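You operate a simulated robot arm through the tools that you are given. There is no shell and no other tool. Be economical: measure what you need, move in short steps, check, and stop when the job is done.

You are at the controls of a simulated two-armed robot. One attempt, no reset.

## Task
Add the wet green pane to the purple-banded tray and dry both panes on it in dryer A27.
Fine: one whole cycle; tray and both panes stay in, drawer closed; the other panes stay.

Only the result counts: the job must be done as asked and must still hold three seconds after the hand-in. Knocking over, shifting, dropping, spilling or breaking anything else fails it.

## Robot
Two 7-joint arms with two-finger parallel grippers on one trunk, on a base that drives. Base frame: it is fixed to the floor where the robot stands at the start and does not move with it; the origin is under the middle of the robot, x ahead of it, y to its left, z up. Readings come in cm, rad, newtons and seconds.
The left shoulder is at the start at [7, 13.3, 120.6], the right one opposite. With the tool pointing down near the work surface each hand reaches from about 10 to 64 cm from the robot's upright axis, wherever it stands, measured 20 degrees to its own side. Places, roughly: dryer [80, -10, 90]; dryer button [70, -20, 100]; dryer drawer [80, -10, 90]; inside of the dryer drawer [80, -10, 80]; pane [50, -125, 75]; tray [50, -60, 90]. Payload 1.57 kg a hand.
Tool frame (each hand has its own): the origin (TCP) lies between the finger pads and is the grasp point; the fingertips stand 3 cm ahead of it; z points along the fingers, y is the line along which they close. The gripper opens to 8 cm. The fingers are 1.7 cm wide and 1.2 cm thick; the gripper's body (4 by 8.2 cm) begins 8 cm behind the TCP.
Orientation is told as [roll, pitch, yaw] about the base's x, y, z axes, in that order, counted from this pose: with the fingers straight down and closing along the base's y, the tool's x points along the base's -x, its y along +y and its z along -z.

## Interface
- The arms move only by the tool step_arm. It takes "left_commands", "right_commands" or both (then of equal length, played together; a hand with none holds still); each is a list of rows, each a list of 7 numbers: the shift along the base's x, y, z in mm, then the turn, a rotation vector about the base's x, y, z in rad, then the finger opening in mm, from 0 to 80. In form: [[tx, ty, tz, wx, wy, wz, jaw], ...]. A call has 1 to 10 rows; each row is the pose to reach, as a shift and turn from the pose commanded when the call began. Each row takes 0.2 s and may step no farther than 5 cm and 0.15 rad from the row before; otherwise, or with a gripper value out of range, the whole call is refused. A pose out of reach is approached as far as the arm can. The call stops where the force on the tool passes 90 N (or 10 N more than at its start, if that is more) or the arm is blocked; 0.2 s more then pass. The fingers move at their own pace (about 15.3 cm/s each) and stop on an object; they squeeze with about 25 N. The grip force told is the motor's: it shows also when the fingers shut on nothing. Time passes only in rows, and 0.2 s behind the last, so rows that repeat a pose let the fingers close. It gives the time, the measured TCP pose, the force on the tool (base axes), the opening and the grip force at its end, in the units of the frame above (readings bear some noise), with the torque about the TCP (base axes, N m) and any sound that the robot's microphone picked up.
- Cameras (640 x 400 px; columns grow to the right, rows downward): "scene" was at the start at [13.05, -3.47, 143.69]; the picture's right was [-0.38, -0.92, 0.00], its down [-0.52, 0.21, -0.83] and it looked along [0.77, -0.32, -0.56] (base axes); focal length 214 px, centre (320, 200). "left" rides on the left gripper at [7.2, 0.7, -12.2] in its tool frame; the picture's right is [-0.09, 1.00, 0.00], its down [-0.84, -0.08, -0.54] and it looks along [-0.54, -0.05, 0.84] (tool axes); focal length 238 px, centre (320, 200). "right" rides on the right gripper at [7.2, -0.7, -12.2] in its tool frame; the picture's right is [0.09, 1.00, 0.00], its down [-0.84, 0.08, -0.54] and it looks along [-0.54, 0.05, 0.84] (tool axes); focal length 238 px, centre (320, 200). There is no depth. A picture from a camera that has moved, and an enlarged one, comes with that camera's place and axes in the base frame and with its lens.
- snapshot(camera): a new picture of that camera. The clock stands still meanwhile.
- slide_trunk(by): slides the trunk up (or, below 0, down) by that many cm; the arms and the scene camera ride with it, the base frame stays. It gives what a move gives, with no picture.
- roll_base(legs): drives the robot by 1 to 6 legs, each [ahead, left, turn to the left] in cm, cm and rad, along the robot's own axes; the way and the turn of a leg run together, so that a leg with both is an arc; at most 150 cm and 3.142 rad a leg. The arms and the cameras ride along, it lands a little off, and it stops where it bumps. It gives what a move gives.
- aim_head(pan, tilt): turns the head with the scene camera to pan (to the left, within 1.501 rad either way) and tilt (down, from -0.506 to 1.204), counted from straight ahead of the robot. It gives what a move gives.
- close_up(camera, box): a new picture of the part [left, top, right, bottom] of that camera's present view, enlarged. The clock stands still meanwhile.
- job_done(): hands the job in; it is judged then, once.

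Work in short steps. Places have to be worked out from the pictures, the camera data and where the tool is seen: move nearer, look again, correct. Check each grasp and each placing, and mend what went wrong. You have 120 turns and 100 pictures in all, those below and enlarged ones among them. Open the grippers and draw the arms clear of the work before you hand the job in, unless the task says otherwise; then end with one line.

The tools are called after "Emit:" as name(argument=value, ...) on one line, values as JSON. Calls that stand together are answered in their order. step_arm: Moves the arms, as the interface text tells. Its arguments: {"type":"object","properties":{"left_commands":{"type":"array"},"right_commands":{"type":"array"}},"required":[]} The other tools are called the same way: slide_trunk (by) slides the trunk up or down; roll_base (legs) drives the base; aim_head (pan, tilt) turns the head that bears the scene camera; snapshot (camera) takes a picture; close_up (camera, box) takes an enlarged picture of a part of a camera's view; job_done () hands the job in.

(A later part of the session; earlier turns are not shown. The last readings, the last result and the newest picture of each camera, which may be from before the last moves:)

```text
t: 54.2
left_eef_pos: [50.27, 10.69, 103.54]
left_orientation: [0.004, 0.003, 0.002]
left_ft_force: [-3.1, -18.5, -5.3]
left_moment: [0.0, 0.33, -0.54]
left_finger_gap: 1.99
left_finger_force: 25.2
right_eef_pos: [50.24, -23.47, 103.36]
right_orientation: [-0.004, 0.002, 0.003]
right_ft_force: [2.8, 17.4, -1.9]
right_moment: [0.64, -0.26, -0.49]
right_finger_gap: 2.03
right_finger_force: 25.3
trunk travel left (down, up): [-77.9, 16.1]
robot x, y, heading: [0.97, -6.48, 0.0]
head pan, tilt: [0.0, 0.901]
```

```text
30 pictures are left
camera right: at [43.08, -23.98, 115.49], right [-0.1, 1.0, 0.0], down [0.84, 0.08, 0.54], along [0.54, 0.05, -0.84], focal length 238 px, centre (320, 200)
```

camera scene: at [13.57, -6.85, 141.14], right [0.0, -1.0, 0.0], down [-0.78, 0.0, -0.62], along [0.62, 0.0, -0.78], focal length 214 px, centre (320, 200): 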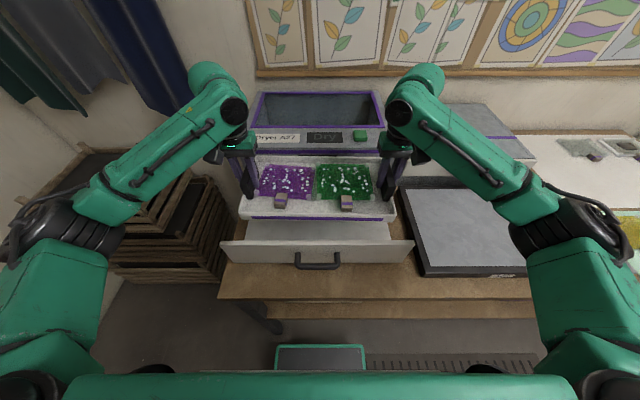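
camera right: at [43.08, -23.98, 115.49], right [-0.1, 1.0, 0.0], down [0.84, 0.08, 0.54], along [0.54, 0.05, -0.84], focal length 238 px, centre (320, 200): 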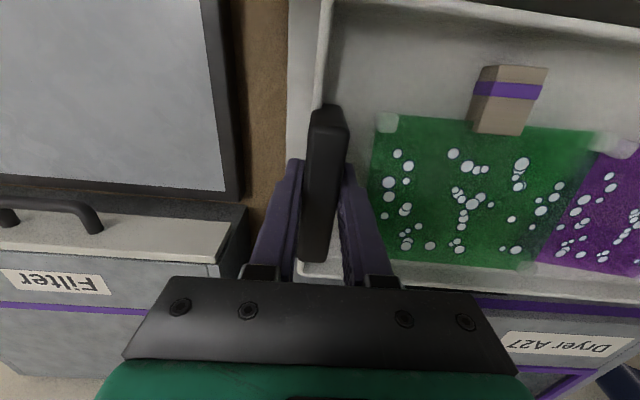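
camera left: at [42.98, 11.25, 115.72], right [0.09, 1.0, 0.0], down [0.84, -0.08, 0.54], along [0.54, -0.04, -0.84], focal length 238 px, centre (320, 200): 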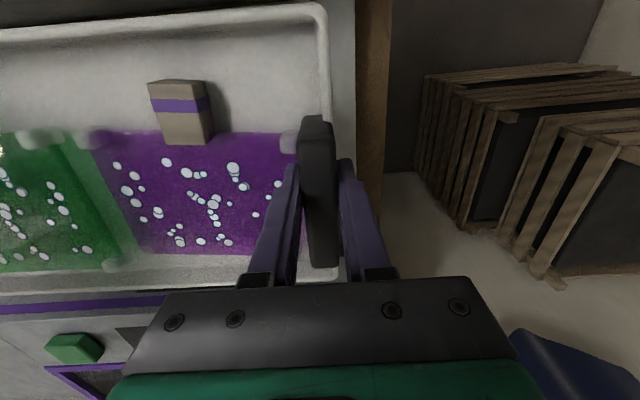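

Aligned: drawer edges near y 15.2 and -27.2, tray centre -6.4. I shift 3 mm left and lower to z≈94, then look at the clearance.

Emit:
step_arm(left_commands=[[0, 2, -20, 0, 0, 0, 0], [0, 2, -45, 0, 0, 0, 0], [0, 2, -70, 0, 0, 0, 0], [0, 2, -95, 0, 0, 0, 0]], right_commands=[[0, 4, -20, 0, 0, 0, 0], [0, 4, -45, 0, 0, 0, 0], [0, 4, -70, 0, 0, 0, 0], [0, 4, -95, 0, 0, 0, 0]])

Emit:
close_up(camera="scene", box=[200, 130, 440, 280])

```text
t: 55.2
left_eef_pos: [50.26, 11.02, 94.07]
left_orientation: [0.003, 0.005, 0.002]
left_ft_force: [-3.6, -17.3, -6.8]
left_moment: [0.43, 0.19, -0.57]
left_finger_gap: 2.02
left_finger_force: 25.2
right_eef_pos: [50.06, -22.97, 93.88]
right_orientation: [-0.003, 0.002, 0.001]
right_ft_force: [2.7, 16.8, -0.1]
right_moment: [0.77, -0.1, -0.47]
right_finger_gap: 2.01
right_finger_force: 24.4
trunk travel left (down, up): [-77.9, 16.1]
robot x, y, heading: [0.62, -6.69, -0.005]
head pan, tilt: [0.0, 0.901]
```

```text
2.67 times, centred on (320, 205) of scene
camera zoom: at [13.57, -6.84, 141.14], right [0.0, -1.0, 0.0], down [-0.78, 0.0, -0.62], along [0.62, 0.0, -0.78], focal length 572 px, centre (320, 187)
```

zoom: 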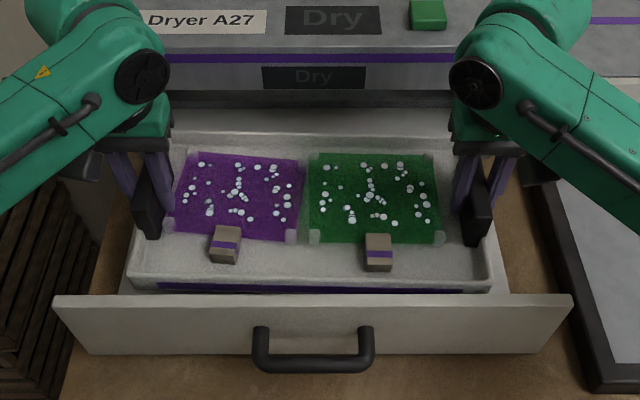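

Clearances look good on all sides. I lower on in small steps, watching for contact.

Emit:
step_arm(left_commands=[[0, 0, -10, 0, 0, 0, 0], [0, 0, -20, 0, 0, 0, 0], [0, 0, -28, 0, 0, 0, 0]], right_commands=[[0, 0, -10, 0, 0, 0, 0], [0, 0, -20, 0, 0, 0, 0], [0, 0, -28, 0, 0, 0, 0]])

```text
t: 56.0
left_eef_pos: [50.12, 11.15, 91.4]
left_orientation: [0.005, 0.004, 0.005]
left_ft_force: [-1.7, -18.0, -5.7]
left_moment: [0.13, 0.48, -0.41]
left_finger_gap: 2.04
left_finger_force: 25.5
right_eef_pos: [50.07, -22.9, 91.16]
right_orientation: [-0.004, 0.004, 0.003]
right_ft_force: [3.1, 18.3, -1.9]
right_moment: [0.7, -0.41, -0.42]
right_finger_gap: 2.0
right_finger_force: 24.9
trunk travel left (down, up): [-77.9, 16.1]
robot x, y, heading: [0.72, -6.82, -0.002]
head pan, tilt: [0.0, 0.901]
```

No contact yet; another 15 mm in small steps.

Emit:
step_arm(left_commands=[[0, 0, -5, 0, 0, 0, 0], [0, 0, -10, 0, 0, 0, 0]], right_commands=[[0, 0, -5, 0, 0, 0, 0], [0, 0, -10, 0, 0, 0, 0]])

Emit:
step_arm(left_commands=[[0, 0, -4, 0, 0, 0, 0], [0, 0, -8, 0, 0, 0, 0]], right_commands=[[0, 0, -4, 0, 0, 0, 0], [0, 0, -8, 0, 0, 0, 0]])

Emit:
close_up(camera="scene", box=[200, 130, 440, 280])

```text
t: 56.6
left_eef_pos: [50.08, 11.15, 90.35]
left_orientation: [0.002, 0.003, 0.003]
left_ft_force: [-2.2, -22.5, -4.3]
left_moment: [-0.01, 0.1, -0.4]
left_finger_gap: 2.04
left_finger_force: 25.4
right_eef_pos: [50.21, -22.82, 90.13]
right_orientation: [-0.002, 0.004, 0.004]
right_ft_force: [3.0, 20.4, -2.3]
right_moment: [0.36, -0.01, -0.36]
right_finger_gap: 2.04
right_finger_force: 24.5
trunk travel left (down, up): [-77.9, 16.1]
robot x, y, heading: [0.92, -6.51, 0.001]
head pan, tilt: [0.0, 0.901]
```

```text
t: 57.2
left_eef_pos: [49.67, 11.11, 90.11]
left_orientation: [0.003, -0.008, 0.003]
left_ft_force: [-1.3, -24.0, 14.3]
left_moment: [-0.34, 0.39, -0.41]
left_finger_gap: 1.99
left_finger_force: 25.1
right_eef_pos: [49.69, -22.93, 89.8]
right_orientation: [-0.002, -0.007, 0.001]
right_ft_force: [0.6, 24.3, 18.9]
right_moment: [0.41, 0.08, -0.43]
right_finger_gap: 2.04
right_finger_force: 24.5
trunk travel left (down, up): [-77.9, 16.1]
robot x, y, heading: [0.82, -6.75, -0.005]
head pan, tilt: [0.0, 0.901]
```

```text
2.67 times, centred on (320, 205) of scene
camera zoom: at [12.74, -6.82, 141.28], right [0.0, -1.0, 0.0], down [-0.78, 0.0, -0.62], along [0.62, 0.0, -0.78], focal length 572 px, centre (320, 187)
```

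zoom: 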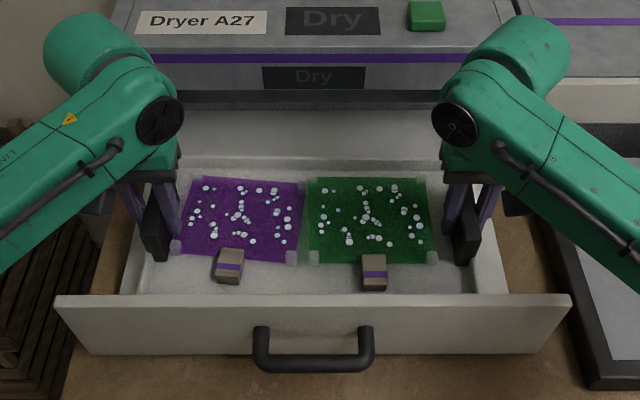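

Contact at z≈90 on both sides: the tray stands on the drawer floor. I ease the pressure, open slightly, and lift both hands straight up.

Emit:
step_arm(left_commands=[[0, -2, 3, 0, 0, 0, 0], [0, -2, 4, 0, 0, 0, 0], [0, -2, 4, 0, 0, 0, 30], [0, -2, 4, 0, 0, 0, 30], [0, -2, 10, 0, 0, 0, 30]], right_commands=[[0, 2, 3, 0, 0, 0, 0], [0, 2, 4, 0, 0, 0, 0], [0, 2, 4, 0, 0, 0, 30], [0, 2, 4, 0, 0, 0, 30], [0, 2, 10, 0, 0, 0, 30]])

Emit:
step_arm(left_commands=[[0, 0, 15, 0, 0, 0, 30], [0, 0, 40, 0, 0, 0, 30], [0, 0, 80, 0, 0, 0, 30], [0, 10, 120, 0, 0, 0, 40], [-20, 20, 160, 0, 0, 0, 60], [-40, 30, 200, 0, 0, 0, 80]], right_commands=[[0, 0, 15, 0, 0, 0, 30], [0, 0, 40, 0, 0, 0, 30], [0, 0, 80, 0, 0, 0, 30], [0, -10, 120, 0, 0, 0, 40], [-20, -20, 160, 0, 0, 0, 60], [-40, -30, 200, 0, 0, 0, 80]])

Emit:
snapshot(camera="scene")

Emit:
snapshot(camera="left")

```text
t: 58.4
left_eef_pos: [50.01, 11.08, 90.5]
left_orientation: [0.006, 0.002, 0.005]
left_ft_force: [-0.7, -0.7, 0.3]
left_moment: [0.0, 0.0, -0.04]
left_finger_gap: 2.99
left_finger_force: 0.0
right_eef_pos: [50.2, -22.97, 90.33]
right_orientation: [-0.005, 0.004, 0.001]
right_ft_force: [0.1, 0.0, 0.0]
right_moment: [0.0, 0.02, 0.01]
right_finger_gap: 2.99
right_finger_force: 0.0
trunk travel left (down, up): [-77.9, 16.1]
robot x, y, heading: [1.08, -6.64, -0.004]
head pan, tilt: [0.0, 0.901]
```

```text
t: 59.8
left_eef_pos: [45.34, 13.86, 111.16]
left_orientation: [0.005, 0.001, 0.005]
left_ft_force: [-1.1, 0.2, -0.6]
left_moment: [-0.01, -0.05, -0.01]
left_finger_gap: 7.99
left_finger_force: 0.0
right_eef_pos: [45.99, -26.13, 110.48]
right_orientation: [-0.004, 0.0, 0.001]
right_ft_force: [-0.1, 0.1, -0.1]
right_moment: [0.0, -0.03, 0.04]
right_finger_gap: 8.0
right_finger_force: 0.0
trunk travel left (down, up): [-77.9, 16.1]
robot x, y, heading: [1.27, -6.86, -0.004]
head pan, tilt: [0.0, 0.901]
```

```text
27 pictures are left
camera scene: at [12.97, -6.84, 141.18], right [0.0, -1.0, 0.0], down [-0.78, 0.0, -0.62], along [0.62, 0.0, -0.78], focal length 214 px, centre (320, 200)
```

scene: 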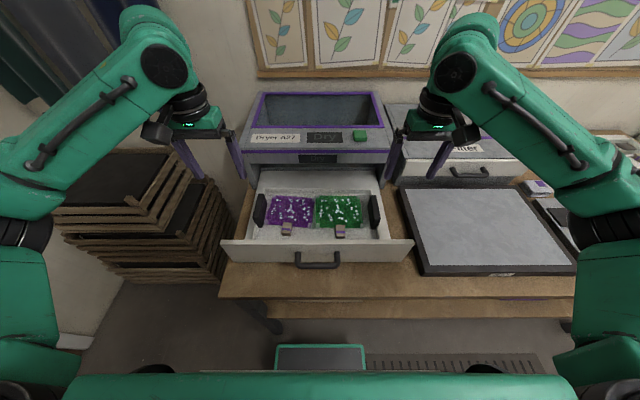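

```text
26 pictures are left
camera left: at [38.15, 14.46, 123.34], right [0.09, 1.0, 0.01], down [0.84, -0.08, 0.54], along [0.54, -0.04, -0.84], focal length 238 px, centre (320, 200)
```

left: 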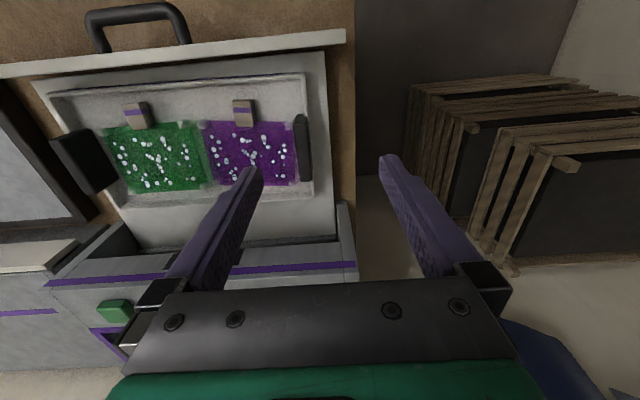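

The tray stands well inside the open drawer with both panes. I shift the base right 13 cm and bring the closed left hand in front of the handle bar to push it shut.

Emit:
roll_base(legs=[[0, -13, 0]])

Emit:
step_arm(left_commands=[[-40, -14, 0, 0, 0, 0, 0], [-80, -28, 0, 0, 0, 0, 0], [-120, -42, 0, 0, 0, 0, 0], [-160, -56, 0, 0, 0, 0, 0], [-180, -68, 0, 0, 0, 0, 0]])

Emit:
snapshot(camera="left")

```text
t: 61.1
left_eef_pos: [45.65, 1.0, 111.01]
left_orientation: [0.004, 0.002, 0.008]
left_ft_force: [-1.0, 0.2, 0.7]
left_moment: [-0.05, -0.02, -0.04]
left_finger_gap: 7.98
left_finger_force: 0.0
right_eef_pos: [46.36, -38.73, 110.13]
right_orientation: [-0.006, 0.002, 0.004]
right_ft_force: [0.1, -0.5, 0.0]
right_moment: [0.01, -0.01, -0.01]
right_finger_gap: 8.0
right_finger_force: 0.0
trunk travel left (down, up): [-77.9, 16.1]
robot x, y, heading: [0.92, -19.98, 0.0]
head pan, tilt: [0.0, 0.901]
```

```text
t: 62.3
left_eef_pos: [32.63, -3.88, 111.0]
left_orientation: [0.004, 0.004, 0.01]
left_ft_force: [1.4, 0.5, -0.1]
left_moment: [0.01, -0.02, -0.02]
left_finger_gap: 0.0
left_finger_force: 21.6
left hand out of reach, approached as far as the arm can: row 4, 5
right_eef_pos: [46.34, -39.02, 110.21]
right_orientation: [-0.005, 0.002, 0.005]
right_ft_force: [0.2, 0.6, 0.2]
right_moment: [-0.02, 0.01, 0.03]
right_finger_gap: 8.02
right_finger_force: 0.1
trunk travel left (down, up): [-77.9, 16.1]
robot x, y, heading: [0.96, -20.04, -0.001]
head pan, tilt: [0.0, 0.901]
```

```text
25 pictures are left
camera left: at [25.44, -3.31, 123.08], right [0.08, 1.0, 0.0], down [0.84, -0.07, 0.54], along [0.54, -0.04, -0.84], focal length 238 px, centre (320, 200)
```

left: 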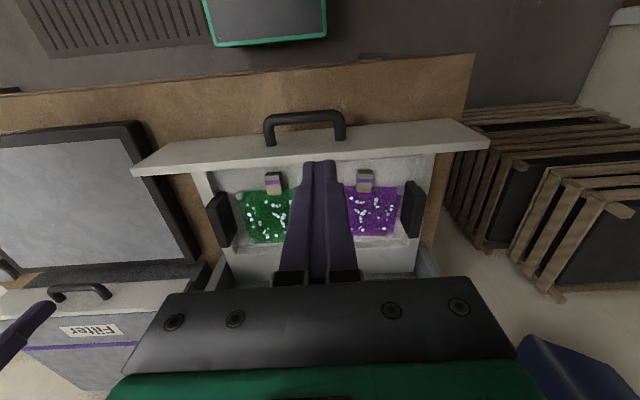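

The hand can't come closer than x≈32 from here, so I back the base 12 cm, then lower the closed fingers in front of the bar.

Emit:
roll_base(legs=[[-12, 0, 0]])

Emit:
step_arm(left_commands=[[20, -15, -40, 0, 0, 0, 0], [40, -22, -80, 0, 0, 0, 0], [50, -22, -120, 0, 0, 0, 0], [50, -22, -160, 0, 0, 0, 0], [50, -22, -200, 0, 0, 0, 0]])

Emit:
snapshot(camera="left")

```text
t: 63.5
left_eef_pos: [20.91, -3.95, 110.82]
left_orientation: [0.005, 0.003, 0.007]
left_ft_force: [-0.2, 0.5, -0.6]
left_moment: [0.02, 0.0, -0.01]
left_finger_gap: 0.03
left_finger_force: 21.0
right_eef_pos: [34.61, -39.16, 110.13]
right_orientation: [-0.005, 0.002, 0.002]
right_ft_force: [0.2, 0.0, 0.0]
right_moment: [-0.02, 0.04, -0.03]
right_finger_gap: 8.0
right_finger_force: 0.1
trunk travel left (down, up): [-77.9, 16.1]
robot x, y, heading: [-10.95, -19.54, -0.001]
head pan, tilt: [0.0, 0.901]
```

```text
t: 64.7
left_eef_pos: [25.76, -6.33, 90.79]
left_orientation: [0.004, 0.001, 0.004]
left_ft_force: [0.6, 0.3, -0.6]
left_moment: [0.0, -0.04, 0.01]
left_finger_gap: 0.0
left_finger_force: 21.1
right_eef_pos: [34.49, -39.18, 110.23]
right_orientation: [-0.003, 0.0, 0.002]
right_ft_force: [-0.4, -0.4, 0.0]
right_moment: [0.01, 0.02, 0.02]
right_finger_gap: 7.99
right_finger_force: 0.0
trunk travel left (down, up): [-77.9, 16.1]
robot x, y, heading: [-11.16, -19.91, 0.002]
head pan, tilt: [0.0, 0.901]
```

```text
24 pictures are left
camera left: at [18.61, -5.81, 102.95], right [0.09, 1.0, 0.01], down [0.84, -0.08, 0.54], along [0.54, -0.04, -0.84], focal length 238 px, centre (320, 200)
```

left: 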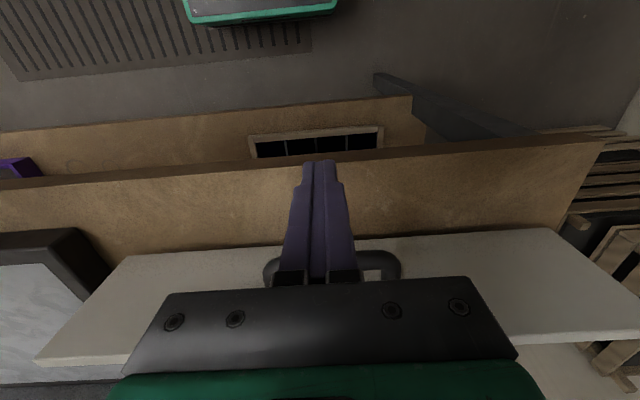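

The bar lies just ahead of the closed fingers at matching height. I push forward gently with the arm.

Emit:
step_arm(left_commands=[[25, 0, 0, 0, 0, 0, 0], [50, 0, 0, 0, 0, 0, 0], [70, 0, 0, 0, 0, 0, 0], [90, 0, 0, 0, 0, 0, 0], [110, 0, 0, 0, 0, 0, 0], [130, 0, 0, 0, 0, 0, 0], [150, 0, 0, 0, 0, 0, 0], [170, 0, 0, 0, 0, 0, 0], [190, 0, 0, 0, 0, 0, 0], [210, 0, 0, 0, 0, 0, 0]])

Emit:
snapshot(camera="scene")

```text
t: 66.9
left_eef_pos: [47.19, -6.28, 90.9]
left_orientation: [0.006, 0.003, 0.004]
left_ft_force: [-0.1, 0.4, 0.0]
left_moment: [0.05, -0.01, -0.01]
left_finger_gap: 0.0
left_finger_force: 21.1
right_eef_pos: [34.51, -39.14, 110.09]
right_orientation: [-0.005, 0.004, 0.002]
right_ft_force: [0.9, -0.1, 1.1]
right_moment: [0.0, 0.0, -0.03]
right_finger_gap: 7.99
right_finger_force: 0.1
trunk travel left (down, up): [-77.9, 16.1]
robot x, y, heading: [-10.79, -19.82, -0.005]
head pan, tilt: [0.0, 0.901]
```

```text
23 pictures are left
camera scene: at [1.54, -20.08, 141.14], right [0.0, -1.0, 0.0], down [-0.78, 0.0, -0.62], along [0.62, 0.0, -0.78], focal length 214 px, centre (320, 200)
```

scene: 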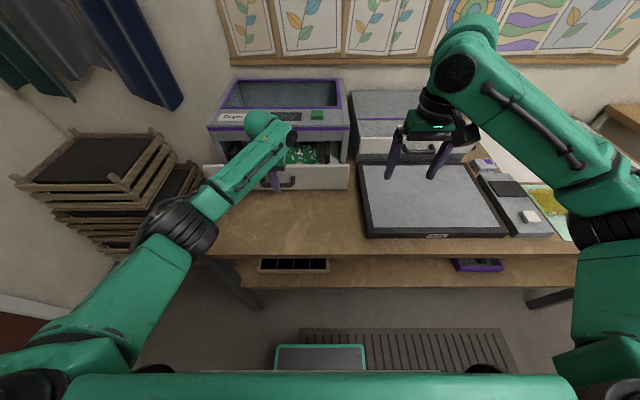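

The drawer follows smoothly. I drive the base ahead 8 cm (carrying the push), then finish with the arm.

Emit:
roll_base(legs=[[8, 0, 0]])

Emit:
step_arm(left_commands=[[8, 0, 0, 0, 0, 0, 0], [16, 0, 0, 0, 0, 0, 0], [22, 0, 0, 0, 0, 0, 0]])

Emit:
snapshot(camera="scene")

```text
t: 68.0
left_eef_pos: [54.53, -6.22, 91.12]
left_orientation: [0.005, 0.001, 0.005]
left_ft_force: [0.6, 0.1, 0.0]
left_moment: [-0.01, -0.05, 0.0]
left_finger_gap: 0.03
left_finger_force: 21.8
right_eef_pos: [41.93, -39.11, 110.5]
right_orientation: [-0.005, -0.002, 0.004]
right_ft_force: [-0.5, 0.0, 0.1]
right_moment: [-0.02, -0.04, 0.01]
right_finger_gap: 8.01
right_finger_force: 0.1
trunk travel left (down, up): [-77.9, 16.1]
robot x, y, heading: [-3.2, -19.91, -0.002]
head pan, tilt: [0.0, 0.901]
```

```text
t: 68.8
left_eef_pos: [57.05, -6.18, 90.92]
left_orientation: [0.004, 0.001, 0.006]
left_ft_force: [0.5, 1.2, -0.7]
left_moment: [-0.01, 0.0, 0.02]
left_finger_gap: 0.0
left_finger_force: 21.4
right_eef_pos: [42.33, -39.26, 110.2]
right_orientation: [-0.004, 0.002, 0.003]
right_ft_force: [0.4, 0.5, -0.2]
right_moment: [0.01, 0.01, 0.02]
right_finger_gap: 8.0
right_finger_force: 0.1
trunk travel left (down, up): [-77.9, 16.1]
robot x, y, heading: [-2.98, -19.64, -0.004]
head pan, tilt: [0.0, 0.901]
```

```text
22 pictures are left
camera scene: at [9.32, -20.07, 141.14], right [0.0, -1.0, 0.0], down [-0.78, 0.0, -0.62], along [0.62, 0.0, -0.78], focal length 214 px, centre (320, 200)
```

scene: 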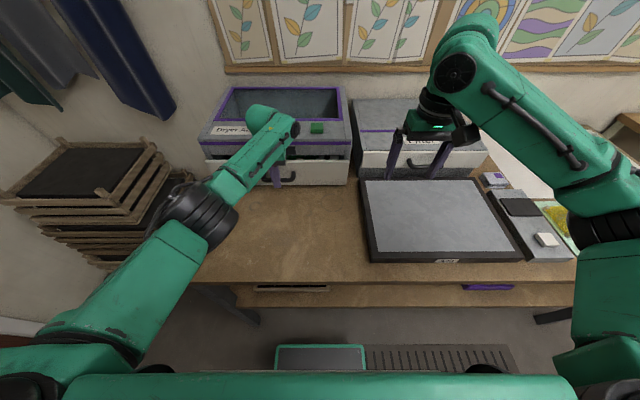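

Nearly shut, no resistance yet. I push on in small steps until the force rises.

Emit:
step_arm(left_commands=[[5, 0, 0, 0, 0, 0, 0], [10, 0, 0, 0, 0, 0, 0], [14, 0, 0, 0, 0, 0, 0], [18, 0, 0, 0, 0, 0, 0]])

```text
t: 69.8
left_eef_pos: [57.71, -6.27, 91.07]
left_orientation: [0.007, -0.002, 0.007]
left_ft_force: [-0.2, 0.0, 0.8]
left_moment: [0.02, -0.03, 0.0]
left_finger_gap: 0.0
left_finger_force: 21.1
left hand out of reach, approached as far as the arm can: row 2, 3, 4
right_eef_pos: [42.31, -39.33, 110.08]
right_orientation: [-0.002, 0.002, 0.002]
right_ft_force: [0.1, 0.3, -0.1]
right_moment: [0.03, 0.01, 0.01]
right_finger_gap: 7.96
right_finger_force: 0.1
trunk travel left (down, up): [-77.9, 16.1]
robot x, y, heading: [-2.92, -19.87, -0.005]
head pan, tilt: [0.0, 0.901]
```

Arm reach is used up; the base goes 3 cm ahead, and I read what that gives.

Emit:
step_arm(left_commands=[[-15, 0, 0, 0, 0, 0, 0], [-30, 0, 0, 0, 0, 0, 0]])

Emit:
roll_base(legs=[[4, 0, 0]])

Emit:
step_arm(left_commands=[[4, 0, 0, 0, 0, 0, 0], [8, 0, 0, 0, 0, 0, 0], [12, 0, 0, 0, 0, 0, 0]])

```text
t: 70.4
left_eef_pos: [57.49, -7.28, 91.6]
left_orientation: [-0.008, -0.02, -0.025]
left_ft_force: [1.2, 0.6, -0.1]
left_moment: [0.03, 0.02, 0.0]
left_finger_gap: 0.0
left_finger_force: 21.2
left hand out of reach, approached as far as the arm can: row 1, 2
right_eef_pos: [42.24, -39.2, 110.19]
right_orientation: [-0.007, 0.0, 0.002]
right_ft_force: [-0.8, -0.2, 0.1]
right_moment: [0.02, -0.01, 0.01]
right_finger_gap: 8.02
right_finger_force: 0.0
trunk travel left (down, up): [-77.9, 16.1]
robot x, y, heading: [-3.41, -19.9, -0.004]
head pan, tilt: [0.0, 0.901]
```

```text
t: 71.5
left_eef_pos: [58.66, -7.18, 91.06]
left_orientation: [-0.002, 0.067, -0.016]
left_ft_force: [-31.3, -0.8, 9.5]
left_moment: [0.26, 0.44, 0.04]
left_finger_gap: 0.0
left_finger_force: 20.5
right_eef_pos: [45.38, -39.15, 110.6]
right_orientation: [-0.004, -0.003, 0.002]
right_ft_force: [0.1, 0.3, 0.4]
right_moment: [-0.01, 0.01, -0.03]
right_finger_gap: 8.0
right_finger_force: 0.0
trunk travel left (down, up): [-77.9, 16.1]
robot x, y, heading: [0.3, -19.82, -0.0]
head pan, tilt: [0.0, 0.901]
stopped in leg 1: the force on the tool passed its limit at 90 N (the readings are from after the stop); the commanded pose is now the measured one
```

```text
t: 72.3
left_eef_pos: [58.6, -7.0, 91.52]
left_orientation: [0.001, 0.057, -0.019]
left_ft_force: [-36.7, -1.5, 7.4]
left_moment: [0.34, 0.66, 0.06]
left_finger_gap: 0.0
left_finger_force: 21.8
left hand out of reach, approached as far as the arm can: row 2, 3
right_eef_pos: [45.03, -39.3, 110.73]
right_orientation: [-0.002, -0.007, 0.003]
right_ft_force: [0.6, 0.0, -0.5]
right_moment: [0.06, -0.01, 0.01]
right_finger_gap: 8.0
right_finger_force: 0.0
trunk travel left (down, up): [-77.9, 16.1]
robot x, y, heading: [0.26, -19.8, -0.002]
head pan, tilt: [0.0, 0.901]
```

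The drawer met its stop (over 90 N, bar at its original place). I back off with the base, then raise the left hand and look at the dryer.

Emit:
roll_base(legs=[[-6, 0, 0]])

Emit:
step_arm(left_commands=[[-20, 0, 0, 0, 0, 0, 0], [-50, 5, 10, 0, 0, 0, 0], [-80, 10, 40, 0, 0, 0, 0], [-110, 20, 80, 0, 0, 0, 0], [-130, 40, 120, 0, 0, 0, 0], [-150, 80, 150, 0, 0, 0, 0], [-150, 120, 180, 0, 0, 0, 0]])

Emit:
aim_head(pan=0.15, tilt=0.7)

Emit:
snapshot(camera="scene")

Emit:
close_up(camera="scene", box=[220, 110, 400, 230])

```text
t: 73.3
left_eef_pos: [54.05, -7.01, 90.5]
left_orientation: [-0.006, 0.064, -0.021]
left_ft_force: [0.6, 0.2, -1.2]
left_moment: [-0.01, 0.08, 0.02]
left_finger_gap: 0.0
left_finger_force: 21.2
right_eef_pos: [40.82, -39.24, 109.88]
right_orientation: [-0.004, 0.01, 0.002]
right_ft_force: [0.3, -0.1, -0.3]
right_moment: [-0.02, 0.01, 0.05]
right_finger_gap: 7.98
right_finger_force: 0.1
trunk travel left (down, up): [-77.9, 16.1]
robot x, y, heading: [-5.18, -19.7, -0.002]
head pan, tilt: [0.0, 0.901]
```

```text
refused: row 4 steps farther than a row can; nothing moved
```

```text
t: 74.0
left_eef_pos: [53.6, -7.04, 90.97]
left_orientation: [-0.006, 0.058, -0.021]
left_ft_force: [-0.5, -0.3, 0.1]
left_moment: [-0.02, -0.02, -0.03]
left_finger_gap: 0.0
left_finger_force: 21.5
right_eef_pos: [40.1, -39.23, 110.19]
right_orientation: [-0.005, 0.004, 0.001]
right_ft_force: [0.1, -0.1, -0.2]
right_moment: [0.02, -0.02, 0.0]
right_finger_gap: 8.0
right_finger_force: 0.0
trunk travel left (down, up): [-77.9, 16.1]
robot x, y, heading: [-5.12, -19.67, -0.006]
head pan, tilt: [0.15, 0.7]
```

```text
21 pictures are left
camera scene: at [7.99, -18.78, 142.78], right [0.15, -0.99, 0.0], down [-0.64, -0.09, -0.76], along [0.76, 0.11, -0.64], focal length 214 px, centre (320, 200)
```

scene: 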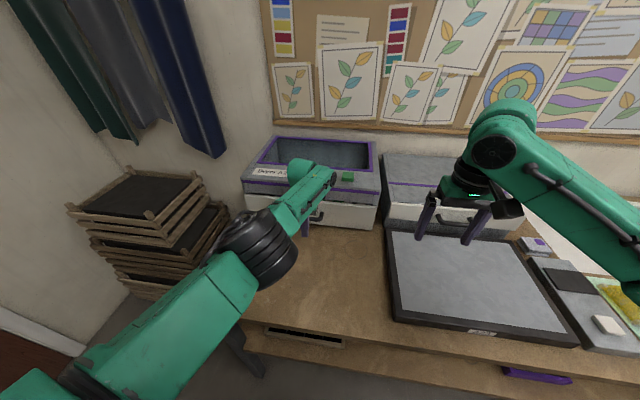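

```text
3.33 times, centred on (310, 170) of scene
camera zoom: at [7.99, -18.78, 142.78], right [0.15, -0.99, 0.0], down [-0.64, -0.09, -0.76], along [0.76, 0.11, -0.64], focal length 715 px, centre (353, 300)
```

zoom: 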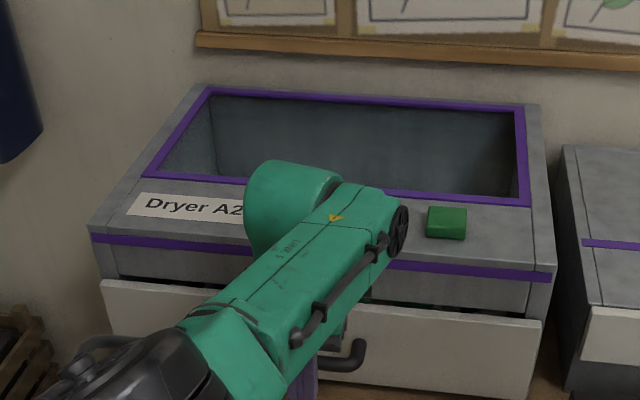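

I retract the left hand with shorter rows, then move the base so that the right hand can reach the green button near (69, -19.5, 103).

Emit:
step_arm(left_commands=[[-30, 0, 5, 0, 0, 0, 0], [-60, 5, 20, 0, 0, 0, 0], [-80, 10, 50, 0, 0, 0, 0], [-95, 20, 90, 0, 0, 0, 0], [-105, 35, 130, 0, 0, 0, 0], [-110, 60, 165, 0, 0, 0, 0], [-110, 90, 195, 0, 0, 0, 0], [-110, 120, 225, 0, 0, 0, 0]], right_commands=[[0, 0, 10, 0, 0, 0, 0], [0, 0, 25, 0, 0, 0, 0], [0, 0, 25, 0, 0, 0, 0], [0, 0, 25, 0, 0, 0, 0], [0, 0, 25, 0, 0, 0, 0], [0, 0, 25, 0, 0, 0, 0], [0, 0, 25, 0, 0, 0, 0], [0, 0, 25, 0, 0, 0, 0]])

Emit:
roll_base(legs=[[0, 14, 0], [9, 0, 0]])

Emit:
aim_head(pan=-0.1, tilt=0.6)

Emit:
snapshot(camera="right")

Emit:
snapshot(camera="scene")

```text
t: 75.8
left_eef_pos: [42.95, 5.05, 113.05]
left_orientation: [-0.007, 0.063, -0.022]
left_ft_force: [0.6, -0.1, 0.6]
left_moment: [-0.06, 0.03, 0.0]
left_finger_gap: 0.0
left_finger_force: 21.3
left hand out of reach, approached as far as the arm can: row 1, 2, 3, 4
right_eef_pos: [40.32, -38.85, 112.51]
right_orientation: [-0.008, 0.005, 0.001]
right_ft_force: [0.9, 0.3, -0.7]
right_moment: [-0.07, 0.04, 0.02]
right_finger_gap: 0.01
right_finger_force: 21.4
trunk travel left (down, up): [-77.9, 16.1]
robot x, y, heading: [-5.36, -19.99, -0.002]
head pan, tilt: [0.15, 0.7]
```

```text
t: 77.8
left_eef_pos: [51.79, 18.93, 113.21]
left_orientation: [-0.006, 0.055, -0.021]
left_ft_force: [0.4, 0.6, 0.7]
left_moment: [-0.01, -0.02, 0.02]
left_finger_gap: 0.0
left_finger_force: 21.1
right_eef_pos: [48.99, -25.04, 112.78]
right_orientation: [-0.005, 0.0, 0.001]
right_ft_force: [0.4, -0.6, -0.2]
right_moment: [0.01, 0.0, 0.0]
right_finger_gap: 0.01
right_finger_force: 21.4
trunk travel left (down, up): [-77.9, 16.1]
robot x, y, heading: [3.89, -5.68, -0.007]
head pan, tilt: [0.15, 0.7]
```

```text
t: 78.6
left_eef_pos: [52.09, 18.94, 113.01]
left_orientation: [-0.006, 0.058, -0.022]
left_ft_force: [0.4, 0.3, 0.2]
left_moment: [0.02, 0.03, 0.01]
left_finger_gap: 0.02
left_finger_force: 21.3
right_eef_pos: [49.38, -24.97, 112.55]
right_orientation: [-0.005, 0.002, 0.001]
right_ft_force: [0.6, -0.5, 0.1]
right_moment: [-0.01, 0.0, -0.03]
right_finger_gap: 0.04
right_finger_force: 21.7
trunk travel left (down, up): [-77.9, 16.1]
robot x, y, heading: [3.93, -5.3, -0.003]
head pan, tilt: [-0.099, 0.6]
```

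```text
19 pictures are left
camera right: at [42.29, -25.55, 124.75], right [-0.09, 1.0, -0.01], down [0.84, 0.08, 0.54], along [0.54, 0.05, -0.84], focal length 238 px, centre (320, 200)
```

right: 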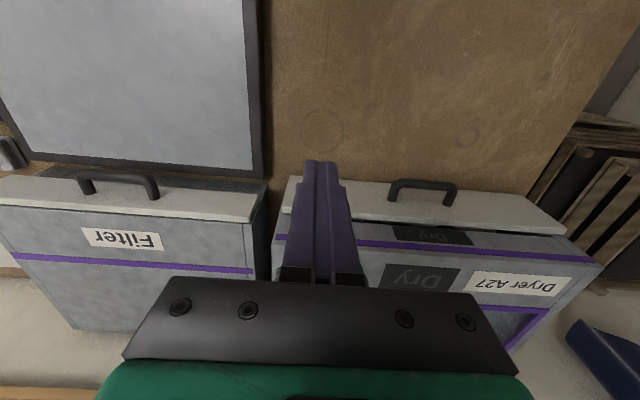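

```text
18 pictures are left
camera scene: at [17.77, -6.68, 143.61], right [-0.1, -0.99, 0.0], down [-0.56, 0.06, -0.82], along [0.82, -0.08, -0.57], focal length 214 px, centre (320, 200)
```

scene: 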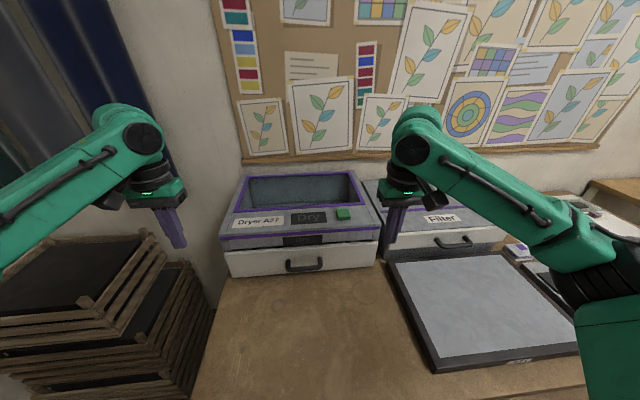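

The drawer looks fully shut. The button triangulates to about (71, -19.5, 101); I bring the right fist over it, tilted forward 0.6 rad to gain reach.

Emit:
step_arm(right_commands=[[35, 10, 0, 0, -0.12, 0, 0], [70, 20, 0, 0, -0.24, 0, 0], [105, 30, 0, 0, -0.36, 0, 0], [140, 42, 0, 0, -0.48, 0, 0], [175, 55, 0, 0, -0.6, 0, 0]])

Emit:
close_up(camera="scene", box=[260, 130, 420, 250])

Emit:
snapshot(camera="right")

```text
t: 79.8
left_eef_pos: [52.23, 19.03, 113.12]
left_orientation: [-0.005, 0.059, -0.02]
left_ft_force: [-0.3, 0.1, 0.2]
left_moment: [0.0, 0.0, 0.0]
left_finger_gap: 0.0
left_finger_force: 21.2
right_eef_pos: [66.9, -19.29, 112.69]
right_orientation: [-0.009, -0.599, 0.002]
right_ft_force: [0.0, -0.7, -0.1]
right_moment: [0.01, 0.03, -0.01]
right_finger_gap: 0.01
right_finger_force: 20.7
trunk travel left (down, up): [-77.9, 16.1]
robot x, y, heading: [4.11, -5.99, -0.002]
head pan, tilt: [-0.099, 0.6]
```

```text
3.33 times, centred on (340, 190) of scene
camera zoom: at [17.78, -6.58, 143.62], right [-0.1, -0.99, 0.0], down [-0.56, 0.06, -0.82], along [0.82, -0.09, -0.57], focal length 715 px, centre (253, 233)
```

zoom: 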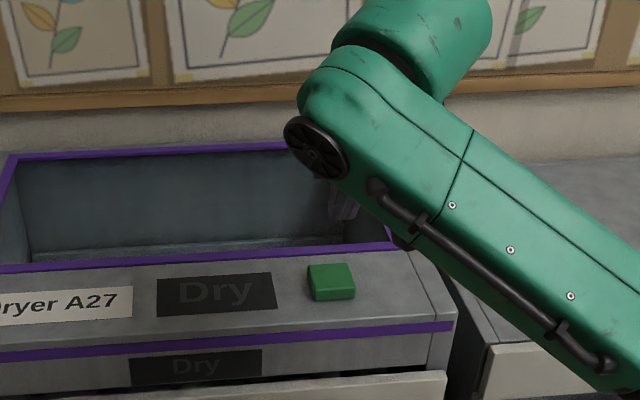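

```text
16 pictures are left
camera right: at [54.13, -19.83, 118.66], right [-0.07, 1.0, -0.06], down [0.39, 0.08, 0.92], along [0.92, 0.05, -0.39], focal length 238 px, centre (320, 200)
```

right: 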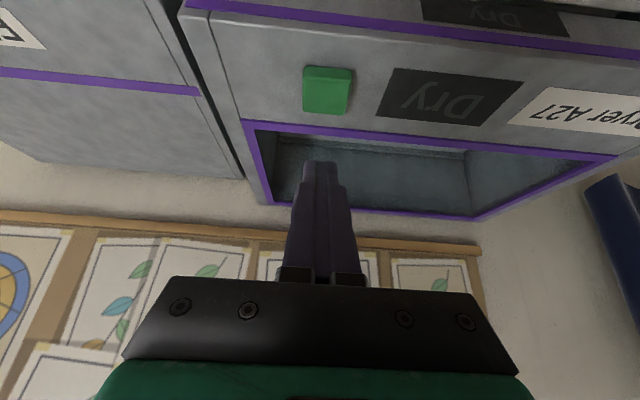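

Both views agree: button top at about (69.8, -19.2, 101.5). With the tilt the tip lies 1.7 cm ahead and 2.5 cm below the TCP, so I go to TCP x 68.1 and lower to just above it.

Emit:
step_arm(right_commands=[[12, 0, -20, 0, 0, 0, 0], [12, 0, -45, 0, 0, 0, 0], [12, 0, -68, 0, 0, 0, 0]])

Emit:
snapshot(camera="right")

```text
t: 80.6
left_eef_pos: [52.05, 18.85, 113.23]
left_orientation: [-0.006, 0.056, -0.021]
left_ft_force: [-0.8, 0.3, 0.7]
left_moment: [-0.01, -0.01, 0.0]
left_finger_gap: 0.0
left_finger_force: 21.6
right_eef_pos: [67.86, -19.65, 105.77]
right_orientation: [-0.006, -0.599, 0.002]
right_ft_force: [-0.3, 0.4, 0.8]
right_moment: [0.03, 0.0, 0.0]
right_finger_gap: 0.0
right_finger_force: 21.3
trunk travel left (down, up): [-77.9, 16.1]
robot x, y, heading: [4.05, -5.76, -0.004]
head pan, tilt: [-0.099, 0.6]
```

```text
15 pictures are left
camera right: at [55.11, -20.03, 111.78], right [-0.07, 1.0, -0.06], down [0.39, 0.08, 0.92], along [0.92, 0.05, -0.39], focal length 238 px, centre (320, 200)
```

right: 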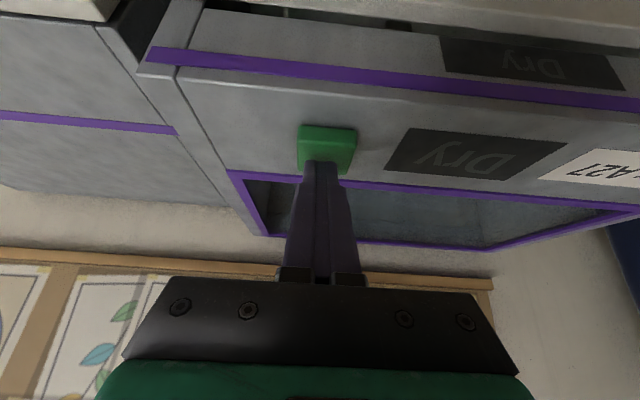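

The tip is nearly above the button; I nudge 4 mm ahead and 4 mm left and press down gently.

Emit:
step_arm(right_commands=[[4, 4, -5, 0, 0, 0, 0], [4, 4, -11, 0, 0, 0, 0], [4, 4, -16, 0, 0, 0, 0]])

Emit:
close_up(camera="right", box=[200, 80, 440, 230])

```text
t: 81.4
left_eef_pos: [51.82, 19.03, 113.22]
left_orientation: [-0.004, 0.056, -0.02]
left_ft_force: [-0.2, -0.3, 0.3]
left_moment: [0.01, 0.02, 0.04]
left_finger_gap: 0.03
left_finger_force: 21.0
right_eef_pos: [68.2, -19.06, 104.69]
right_orientation: [-0.005, -0.607, 0.0]
right_ft_force: [6.2, -2.3, 19.8]
right_moment: [-0.07, -0.43, -0.04]
right_finger_gap: 0.0
right_finger_force: 21.2
trunk travel left (down, up): [-77.9, 16.1]
robot x, y, heading: [3.99, -5.93, -0.012]
head pan, tilt: [-0.099, 0.6]
heard: click
```

```text
2.67 times, centred on (320, 155) of right
camera zoom: at [55.39, -19.57, 110.64], right [-0.07, 1.0, -0.06], down [0.38, 0.08, 0.92], along [0.92, 0.05, -0.38], focal length 636 px, centre (320, 320)
```

zoom: 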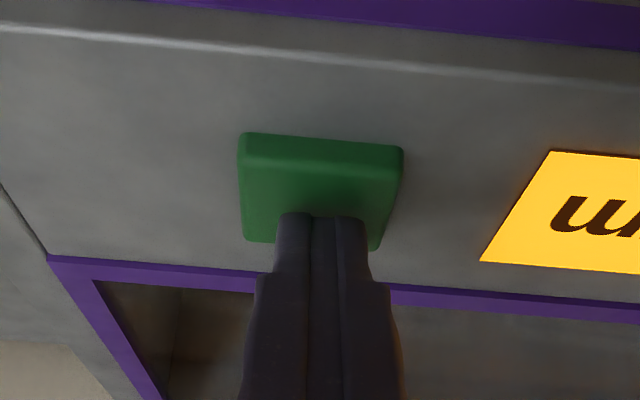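

A click, and the display lit up amber. I raise the hand away without pressing again and read the display.

Emit:
step_arm(right_commands=[[0, 0, 15, 0, 0, 0, 0], [-20, 0, 50, 0, 0, 0, 0], [-50, -20, 80, 0, 0.1, 0, 0], [-80, -40, 110, 0, 0.2, 0, 0], [-110, -60, 130, 0, 0.3, 0, 0], [-140, -80, 150, 0, 0.4, 0, 0], [-170, -100, 160, 0, 0.5, 0, 0], [-190, -120, 160, 0, 0.6, 0, 0]])

Emit:
close_up(camera="scene", box=[200, 140, 400, 290])

```text
t: 83.2
left_eef_pos: [51.94, 18.84, 113.13]
left_orientation: [-0.003, 0.058, -0.02]
left_ft_force: [-0.4, -0.8, -0.8]
left_moment: [0.01, -0.02, -0.04]
left_finger_gap: 0.0
left_finger_force: 21.4
right_eef_pos: [49.3, -31.29, 120.54]
right_orientation: [-0.003, 0.001, 0.0]
right_ft_force: [-0.8, -0.3, -0.7]
right_moment: [-0.02, 0.0, -0.01]
right_finger_gap: 0.0
right_finger_force: 21.5
trunk travel left (down, up): [-77.9, 16.1]
robot x, y, heading: [4.13, -5.79, -0.002]
head pan, tilt: [-0.099, 0.6]
```

```text
2.67 times, centred on (300, 215) of scene
camera zoom: at [17.53, -6.8, 143.64], right [-0.1, -0.99, 0.0], down [-0.56, 0.06, -0.83], along [0.82, -0.08, -0.56], focal length 572 px, centre (373, 160)
```

zoom: 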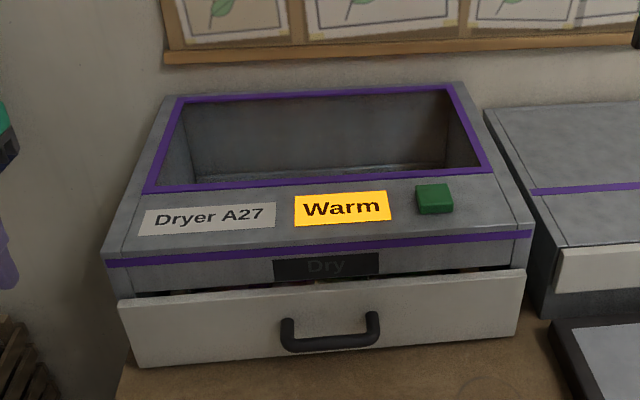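

The dryer shows "Warm": the cycle is running. I draw both hands back with open grippers and wait.

Emit:
step_arm(right_commands=[[-20, -10, 10, 0, 0, 0, 80], [-40, -20, 20, 0, 0, 0, 80], [-40, -20, 20, 0, 0, 0, 80], [-40, -20, 20, 0, 0, 0, 80], [-40, -20, 20, 0, 0, 0, 80], [-40, -20, 20, 0, 0, 0, 80], [-40, -20, 20, 0, 0, 0, 80], [-40, -20, 20, 0, 0, 0, 80], [-40, -20, 20, 0, 0, 0, 80], [-40, -20, 20, 0, 0, 0, 80]], left_commands=[[-20, 0, 20, 0, 0, 0, 80], [-40, 0, 40, 0, 0, 0, 80], [-60, 0, 60, 0, 0, 0, 80], [-60, 0, 60, 0, 0, 0, 80], [-60, 0, 60, 0, 0, 0, 80], [-60, 0, 60, 0, 0, 0, 80], [-60, 0, 60, 0, 0, 0, 80], [-60, 0, 60, 0, 0, 0, 80], [-60, 0, 60, 0, 0, 0, 80], [-60, 0, 60, 0, 0, 0, 80]])

Emit:
step_arm(right_commands=[[0, 0, 0, 0, 0, 0, 80], [0, 0, 0, 0, 0, 0, 80], [0, 0, 0, 0, 0, 0, 80], [0, 0, 0, 0, 0, 0, 80], [0, 0, 0, 0, 0, 0, 80], [0, 0, 0, 0, 0, 0, 80], [0, 0, 0, 0, 0, 0, 80], [0, 0, 0, 0, 0, 0, 80], [0, 0, 0, 0, 0, 0, 80], [0, 0, 0, 0, 0, 0, 80]])

Emit:
step_arm(right_commands=[[0, 0, 0, 0, 0, 0, 80], [0, 0, 0, 0, 0, 0, 80], [0, 0, 0, 0, 0, 0, 80], [0, 0, 0, 0, 0, 0, 80], [0, 0, 0, 0, 0, 0, 80], [0, 0, 0, 0, 0, 0, 80], [0, 0, 0, 0, 0, 0, 80], [0, 0, 0, 0, 0, 0, 80], [0, 0, 0, 0, 0, 0, 80], [0, 0, 0, 0, 0, 0, 80]])

Emit:
close_up(camera="scene", box=[200, 140, 400, 290])

```text
t: 85.4
left_eef_pos: [45.95, 18.58, 119.25]
left_orientation: [-0.005, 0.06, -0.021]
left_ft_force: [0.8, -1.2, -0.1]
left_moment: [0.01, -0.03, 0.01]
left_finger_gap: 8.03
left_finger_force: 0.0
right_eef_pos: [45.4, -32.91, 122.2]
right_orientation: [-0.004, 0.001, 0.002]
right_ft_force: [-0.4, -0.3, 0.2]
right_moment: [-0.04, -0.01, -0.03]
right_finger_gap: 8.01
right_finger_force: 0.1
trunk travel left (down, up): [-77.9, 16.1]
robot x, y, heading: [3.64, -5.78, -0.006]
head pan, tilt: [-0.099, 0.6]
```

```text
t: 87.6
left_eef_pos: [45.82, 18.6, 119.16]
left_orientation: [-0.006, 0.06, -0.02]
left_ft_force: [0.7, 0.5, 0.0]
left_moment: [-0.01, -0.01, 0.01]
left_finger_gap: 7.98
left_finger_force: 0.1
right_eef_pos: [45.33, -33.03, 122.24]
right_orientation: [-0.004, 0.002, 0.002]
right_ft_force: [0.2, 0.7, 0.9]
right_moment: [0.0, 0.03, -0.02]
right_finger_gap: 7.99
right_finger_force: 0.0
trunk travel left (down, up): [-77.9, 16.1]
robot x, y, heading: [3.67, -5.56, -0.004]
head pan, tilt: [-0.099, 0.6]
```

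```text
t: 89.8
left_eef_pos: [45.95, 18.72, 119.16]
left_orientation: [-0.006, 0.06, -0.021]
left_ft_force: [-0.2, -0.3, 0.4]
left_moment: [0.02, -0.04, 0.02]
left_finger_gap: 7.98
left_finger_force: 0.0
right_eef_pos: [45.49, -32.92, 122.27]
right_orientation: [-0.005, 0.001, 0.001]
right_ft_force: [0.0, 0.3, 0.2]
right_moment: [-0.02, -0.04, 0.02]
right_finger_gap: 8.01
right_finger_force: 0.1
trunk travel left (down, up): [-77.9, 16.1]
robot x, y, heading: [3.95, -5.37, -0.002]
head pan, tilt: [-0.099, 0.6]
```

```text
2.67 times, centred on (300, 215) of scene
camera zoom: at [17.61, -6.71, 143.63], right [-0.1, -0.99, 0.0], down [-0.56, 0.06, -0.82], along [0.82, -0.08, -0.57], focal length 572 px, centre (373, 160)
```

zoom: 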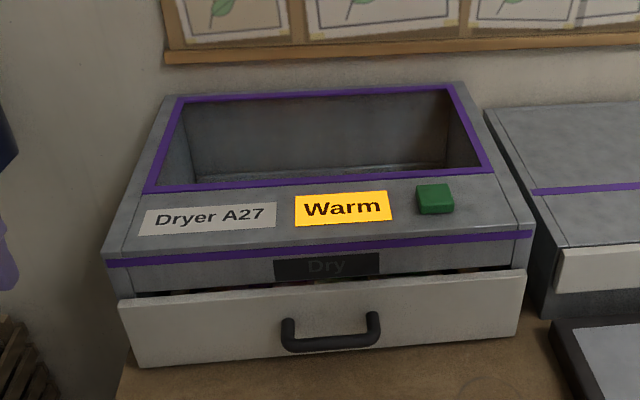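

Still "Warm" after about 8 s. I keep waiting, listening for a sound.

Emit:
step_arm(right_commands=[[0, 0, 0, 0, 0, 0, 80], [0, 0, 0, 0, 0, 0, 80], [0, 0, 0, 0, 0, 0, 80], [0, 0, 0, 0, 0, 0, 80], [0, 0, 0, 0, 0, 0, 80], [0, 0, 0, 0, 0, 0, 80], [0, 0, 0, 0, 0, 0, 80], [0, 0, 0, 0, 0, 0, 80], [0, 0, 0, 0, 0, 0, 80], [0, 0, 0, 0, 0, 0, 80]])

Emit:
step_arm(right_commands=[[0, 0, 0, 0, 0, 0, 80], [0, 0, 0, 0, 0, 0, 80], [0, 0, 0, 0, 0, 0, 80], [0, 0, 0, 0, 0, 0, 80], [0, 0, 0, 0, 0, 0, 80], [0, 0, 0, 0, 0, 0, 80], [0, 0, 0, 0, 0, 0, 80], [0, 0, 0, 0, 0, 0, 80], [0, 0, 0, 0, 0, 0, 80], [0, 0, 0, 0, 0, 0, 80]])

Emit:
step_arm(right_commands=[[0, 0, 0, 0, 0, 0, 80], [0, 0, 0, 0, 0, 0, 80], [0, 0, 0, 0, 0, 0, 80], [0, 0, 0, 0, 0, 0, 80], [0, 0, 0, 0, 0, 0, 80], [0, 0, 0, 0, 0, 0, 80], [0, 0, 0, 0, 0, 0, 80], [0, 0, 0, 0, 0, 0, 80], [0, 0, 0, 0, 0, 0, 80], [0, 0, 0, 0, 0, 0, 80]])

Emit:
step_arm(right_commands=[[0, 0, 0, 0, 0, 0, 80], [0, 0, 0, 0, 0, 0, 80], [0, 0, 0, 0, 0, 0, 80], [0, 0, 0, 0, 0, 0, 80], [0, 0, 0, 0, 0, 0, 80], [0, 0, 0, 0, 0, 0, 80], [0, 0, 0, 0, 0, 0, 80], [0, 0, 0, 0, 0, 0, 80], [0, 0, 0, 0, 0, 0, 80], [0, 0, 0, 0, 0, 0, 80]])

Emit:
close_up(camera="scene", box=[200, 140, 400, 290])

```text
t: 92.0
left_eef_pos: [45.83, 18.71, 119.15]
left_orientation: [-0.005, 0.059, -0.021]
left_ft_force: [0.8, 0.5, -0.2]
left_moment: [-0.03, -0.01, 0.01]
left_finger_gap: 7.99
left_finger_force: 0.1
right_eef_pos: [45.35, -32.93, 122.17]
right_orientation: [-0.005, 0.002, 0.001]
right_ft_force: [0.5, -0.5, 0.0]
right_moment: [-0.04, -0.01, -0.01]
right_finger_gap: 8.0
right_finger_force: 0.0
trunk travel left (down, up): [-77.9, 16.1]
robot x, y, heading: [3.96, -5.6, -0.002]
head pan, tilt: [-0.099, 0.6]
```

```text
t: 94.2
left_eef_pos: [45.88, 18.58, 119.33]
left_orientation: [-0.005, 0.06, -0.022]
left_ft_force: [0.4, 0.7, -0.1]
left_moment: [0.01, -0.03, -0.01]
left_finger_gap: 8.01
left_finger_force: 0.1
right_eef_pos: [45.39, -32.98, 122.27]
right_orientation: [-0.005, 0.002, 0.001]
right_ft_force: [0.5, 0.1, 0.4]
right_moment: [0.02, 0.02, 0.01]
right_finger_gap: 8.01
right_finger_force: 0.0
trunk travel left (down, up): [-77.9, 16.1]
robot x, y, heading: [3.99, -5.58, 0.001]
head pan, tilt: [-0.099, 0.6]
```

```text
t: 96.4
left_eef_pos: [45.91, 18.6, 119.19]
left_orientation: [-0.005, 0.059, -0.022]
left_ft_force: [-0.4, 0.3, -0.9]
left_moment: [0.0, 0.02, 0.05]
left_finger_gap: 7.98
left_finger_force: 0.0
right_eef_pos: [45.41, -32.99, 122.26]
right_orientation: [-0.006, 0.002, 0.002]
right_ft_force: [0.4, -0.2, -0.5]
right_moment: [0.0, -0.01, 0.02]
right_finger_gap: 7.99
right_finger_force: 0.0
trunk travel left (down, up): [-77.9, 16.1]
robot x, y, heading: [4.25, -5.6, -0.004]
head pan, tilt: [-0.099, 0.6]
```

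```text
t: 98.6
left_eef_pos: [45.84, 18.54, 119.06]
left_orientation: [-0.005, 0.061, -0.021]
left_ft_force: [0.5, -1.3, -0.3]
left_moment: [0.02, 0.0, -0.02]
left_finger_gap: 8.03
left_finger_force: 0.0
right_eef_pos: [45.27, -32.91, 122.2]
right_orientation: [-0.003, 0.003, 0.003]
right_ft_force: [0.7, 0.5, 0.0]
right_moment: [-0.01, -0.02, 0.03]
right_finger_gap: 7.98
right_finger_force: 0.1
trunk travel left (down, up): [-77.9, 16.1]
robot x, y, heading: [4.11, -5.43, 0.001]
head pan, tilt: [-0.099, 0.6]
```

```text
2.67 times, centred on (300, 215) of scene
camera zoom: at [17.61, -6.71, 143.63], right [-0.1, -0.99, 0.0], down [-0.56, 0.06, -0.82], along [0.82, -0.08, -0.57], focal length 572 px, centre (373, 160)
```

zoom: 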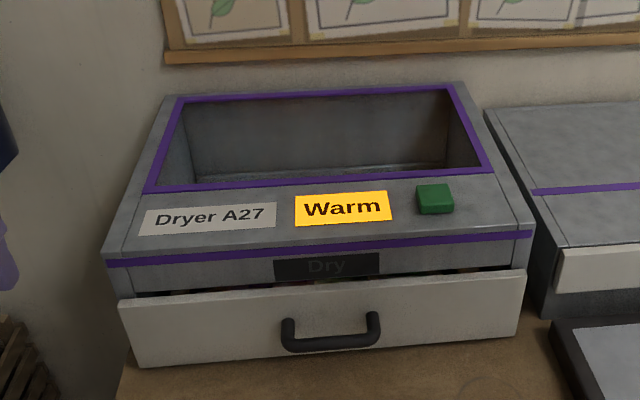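

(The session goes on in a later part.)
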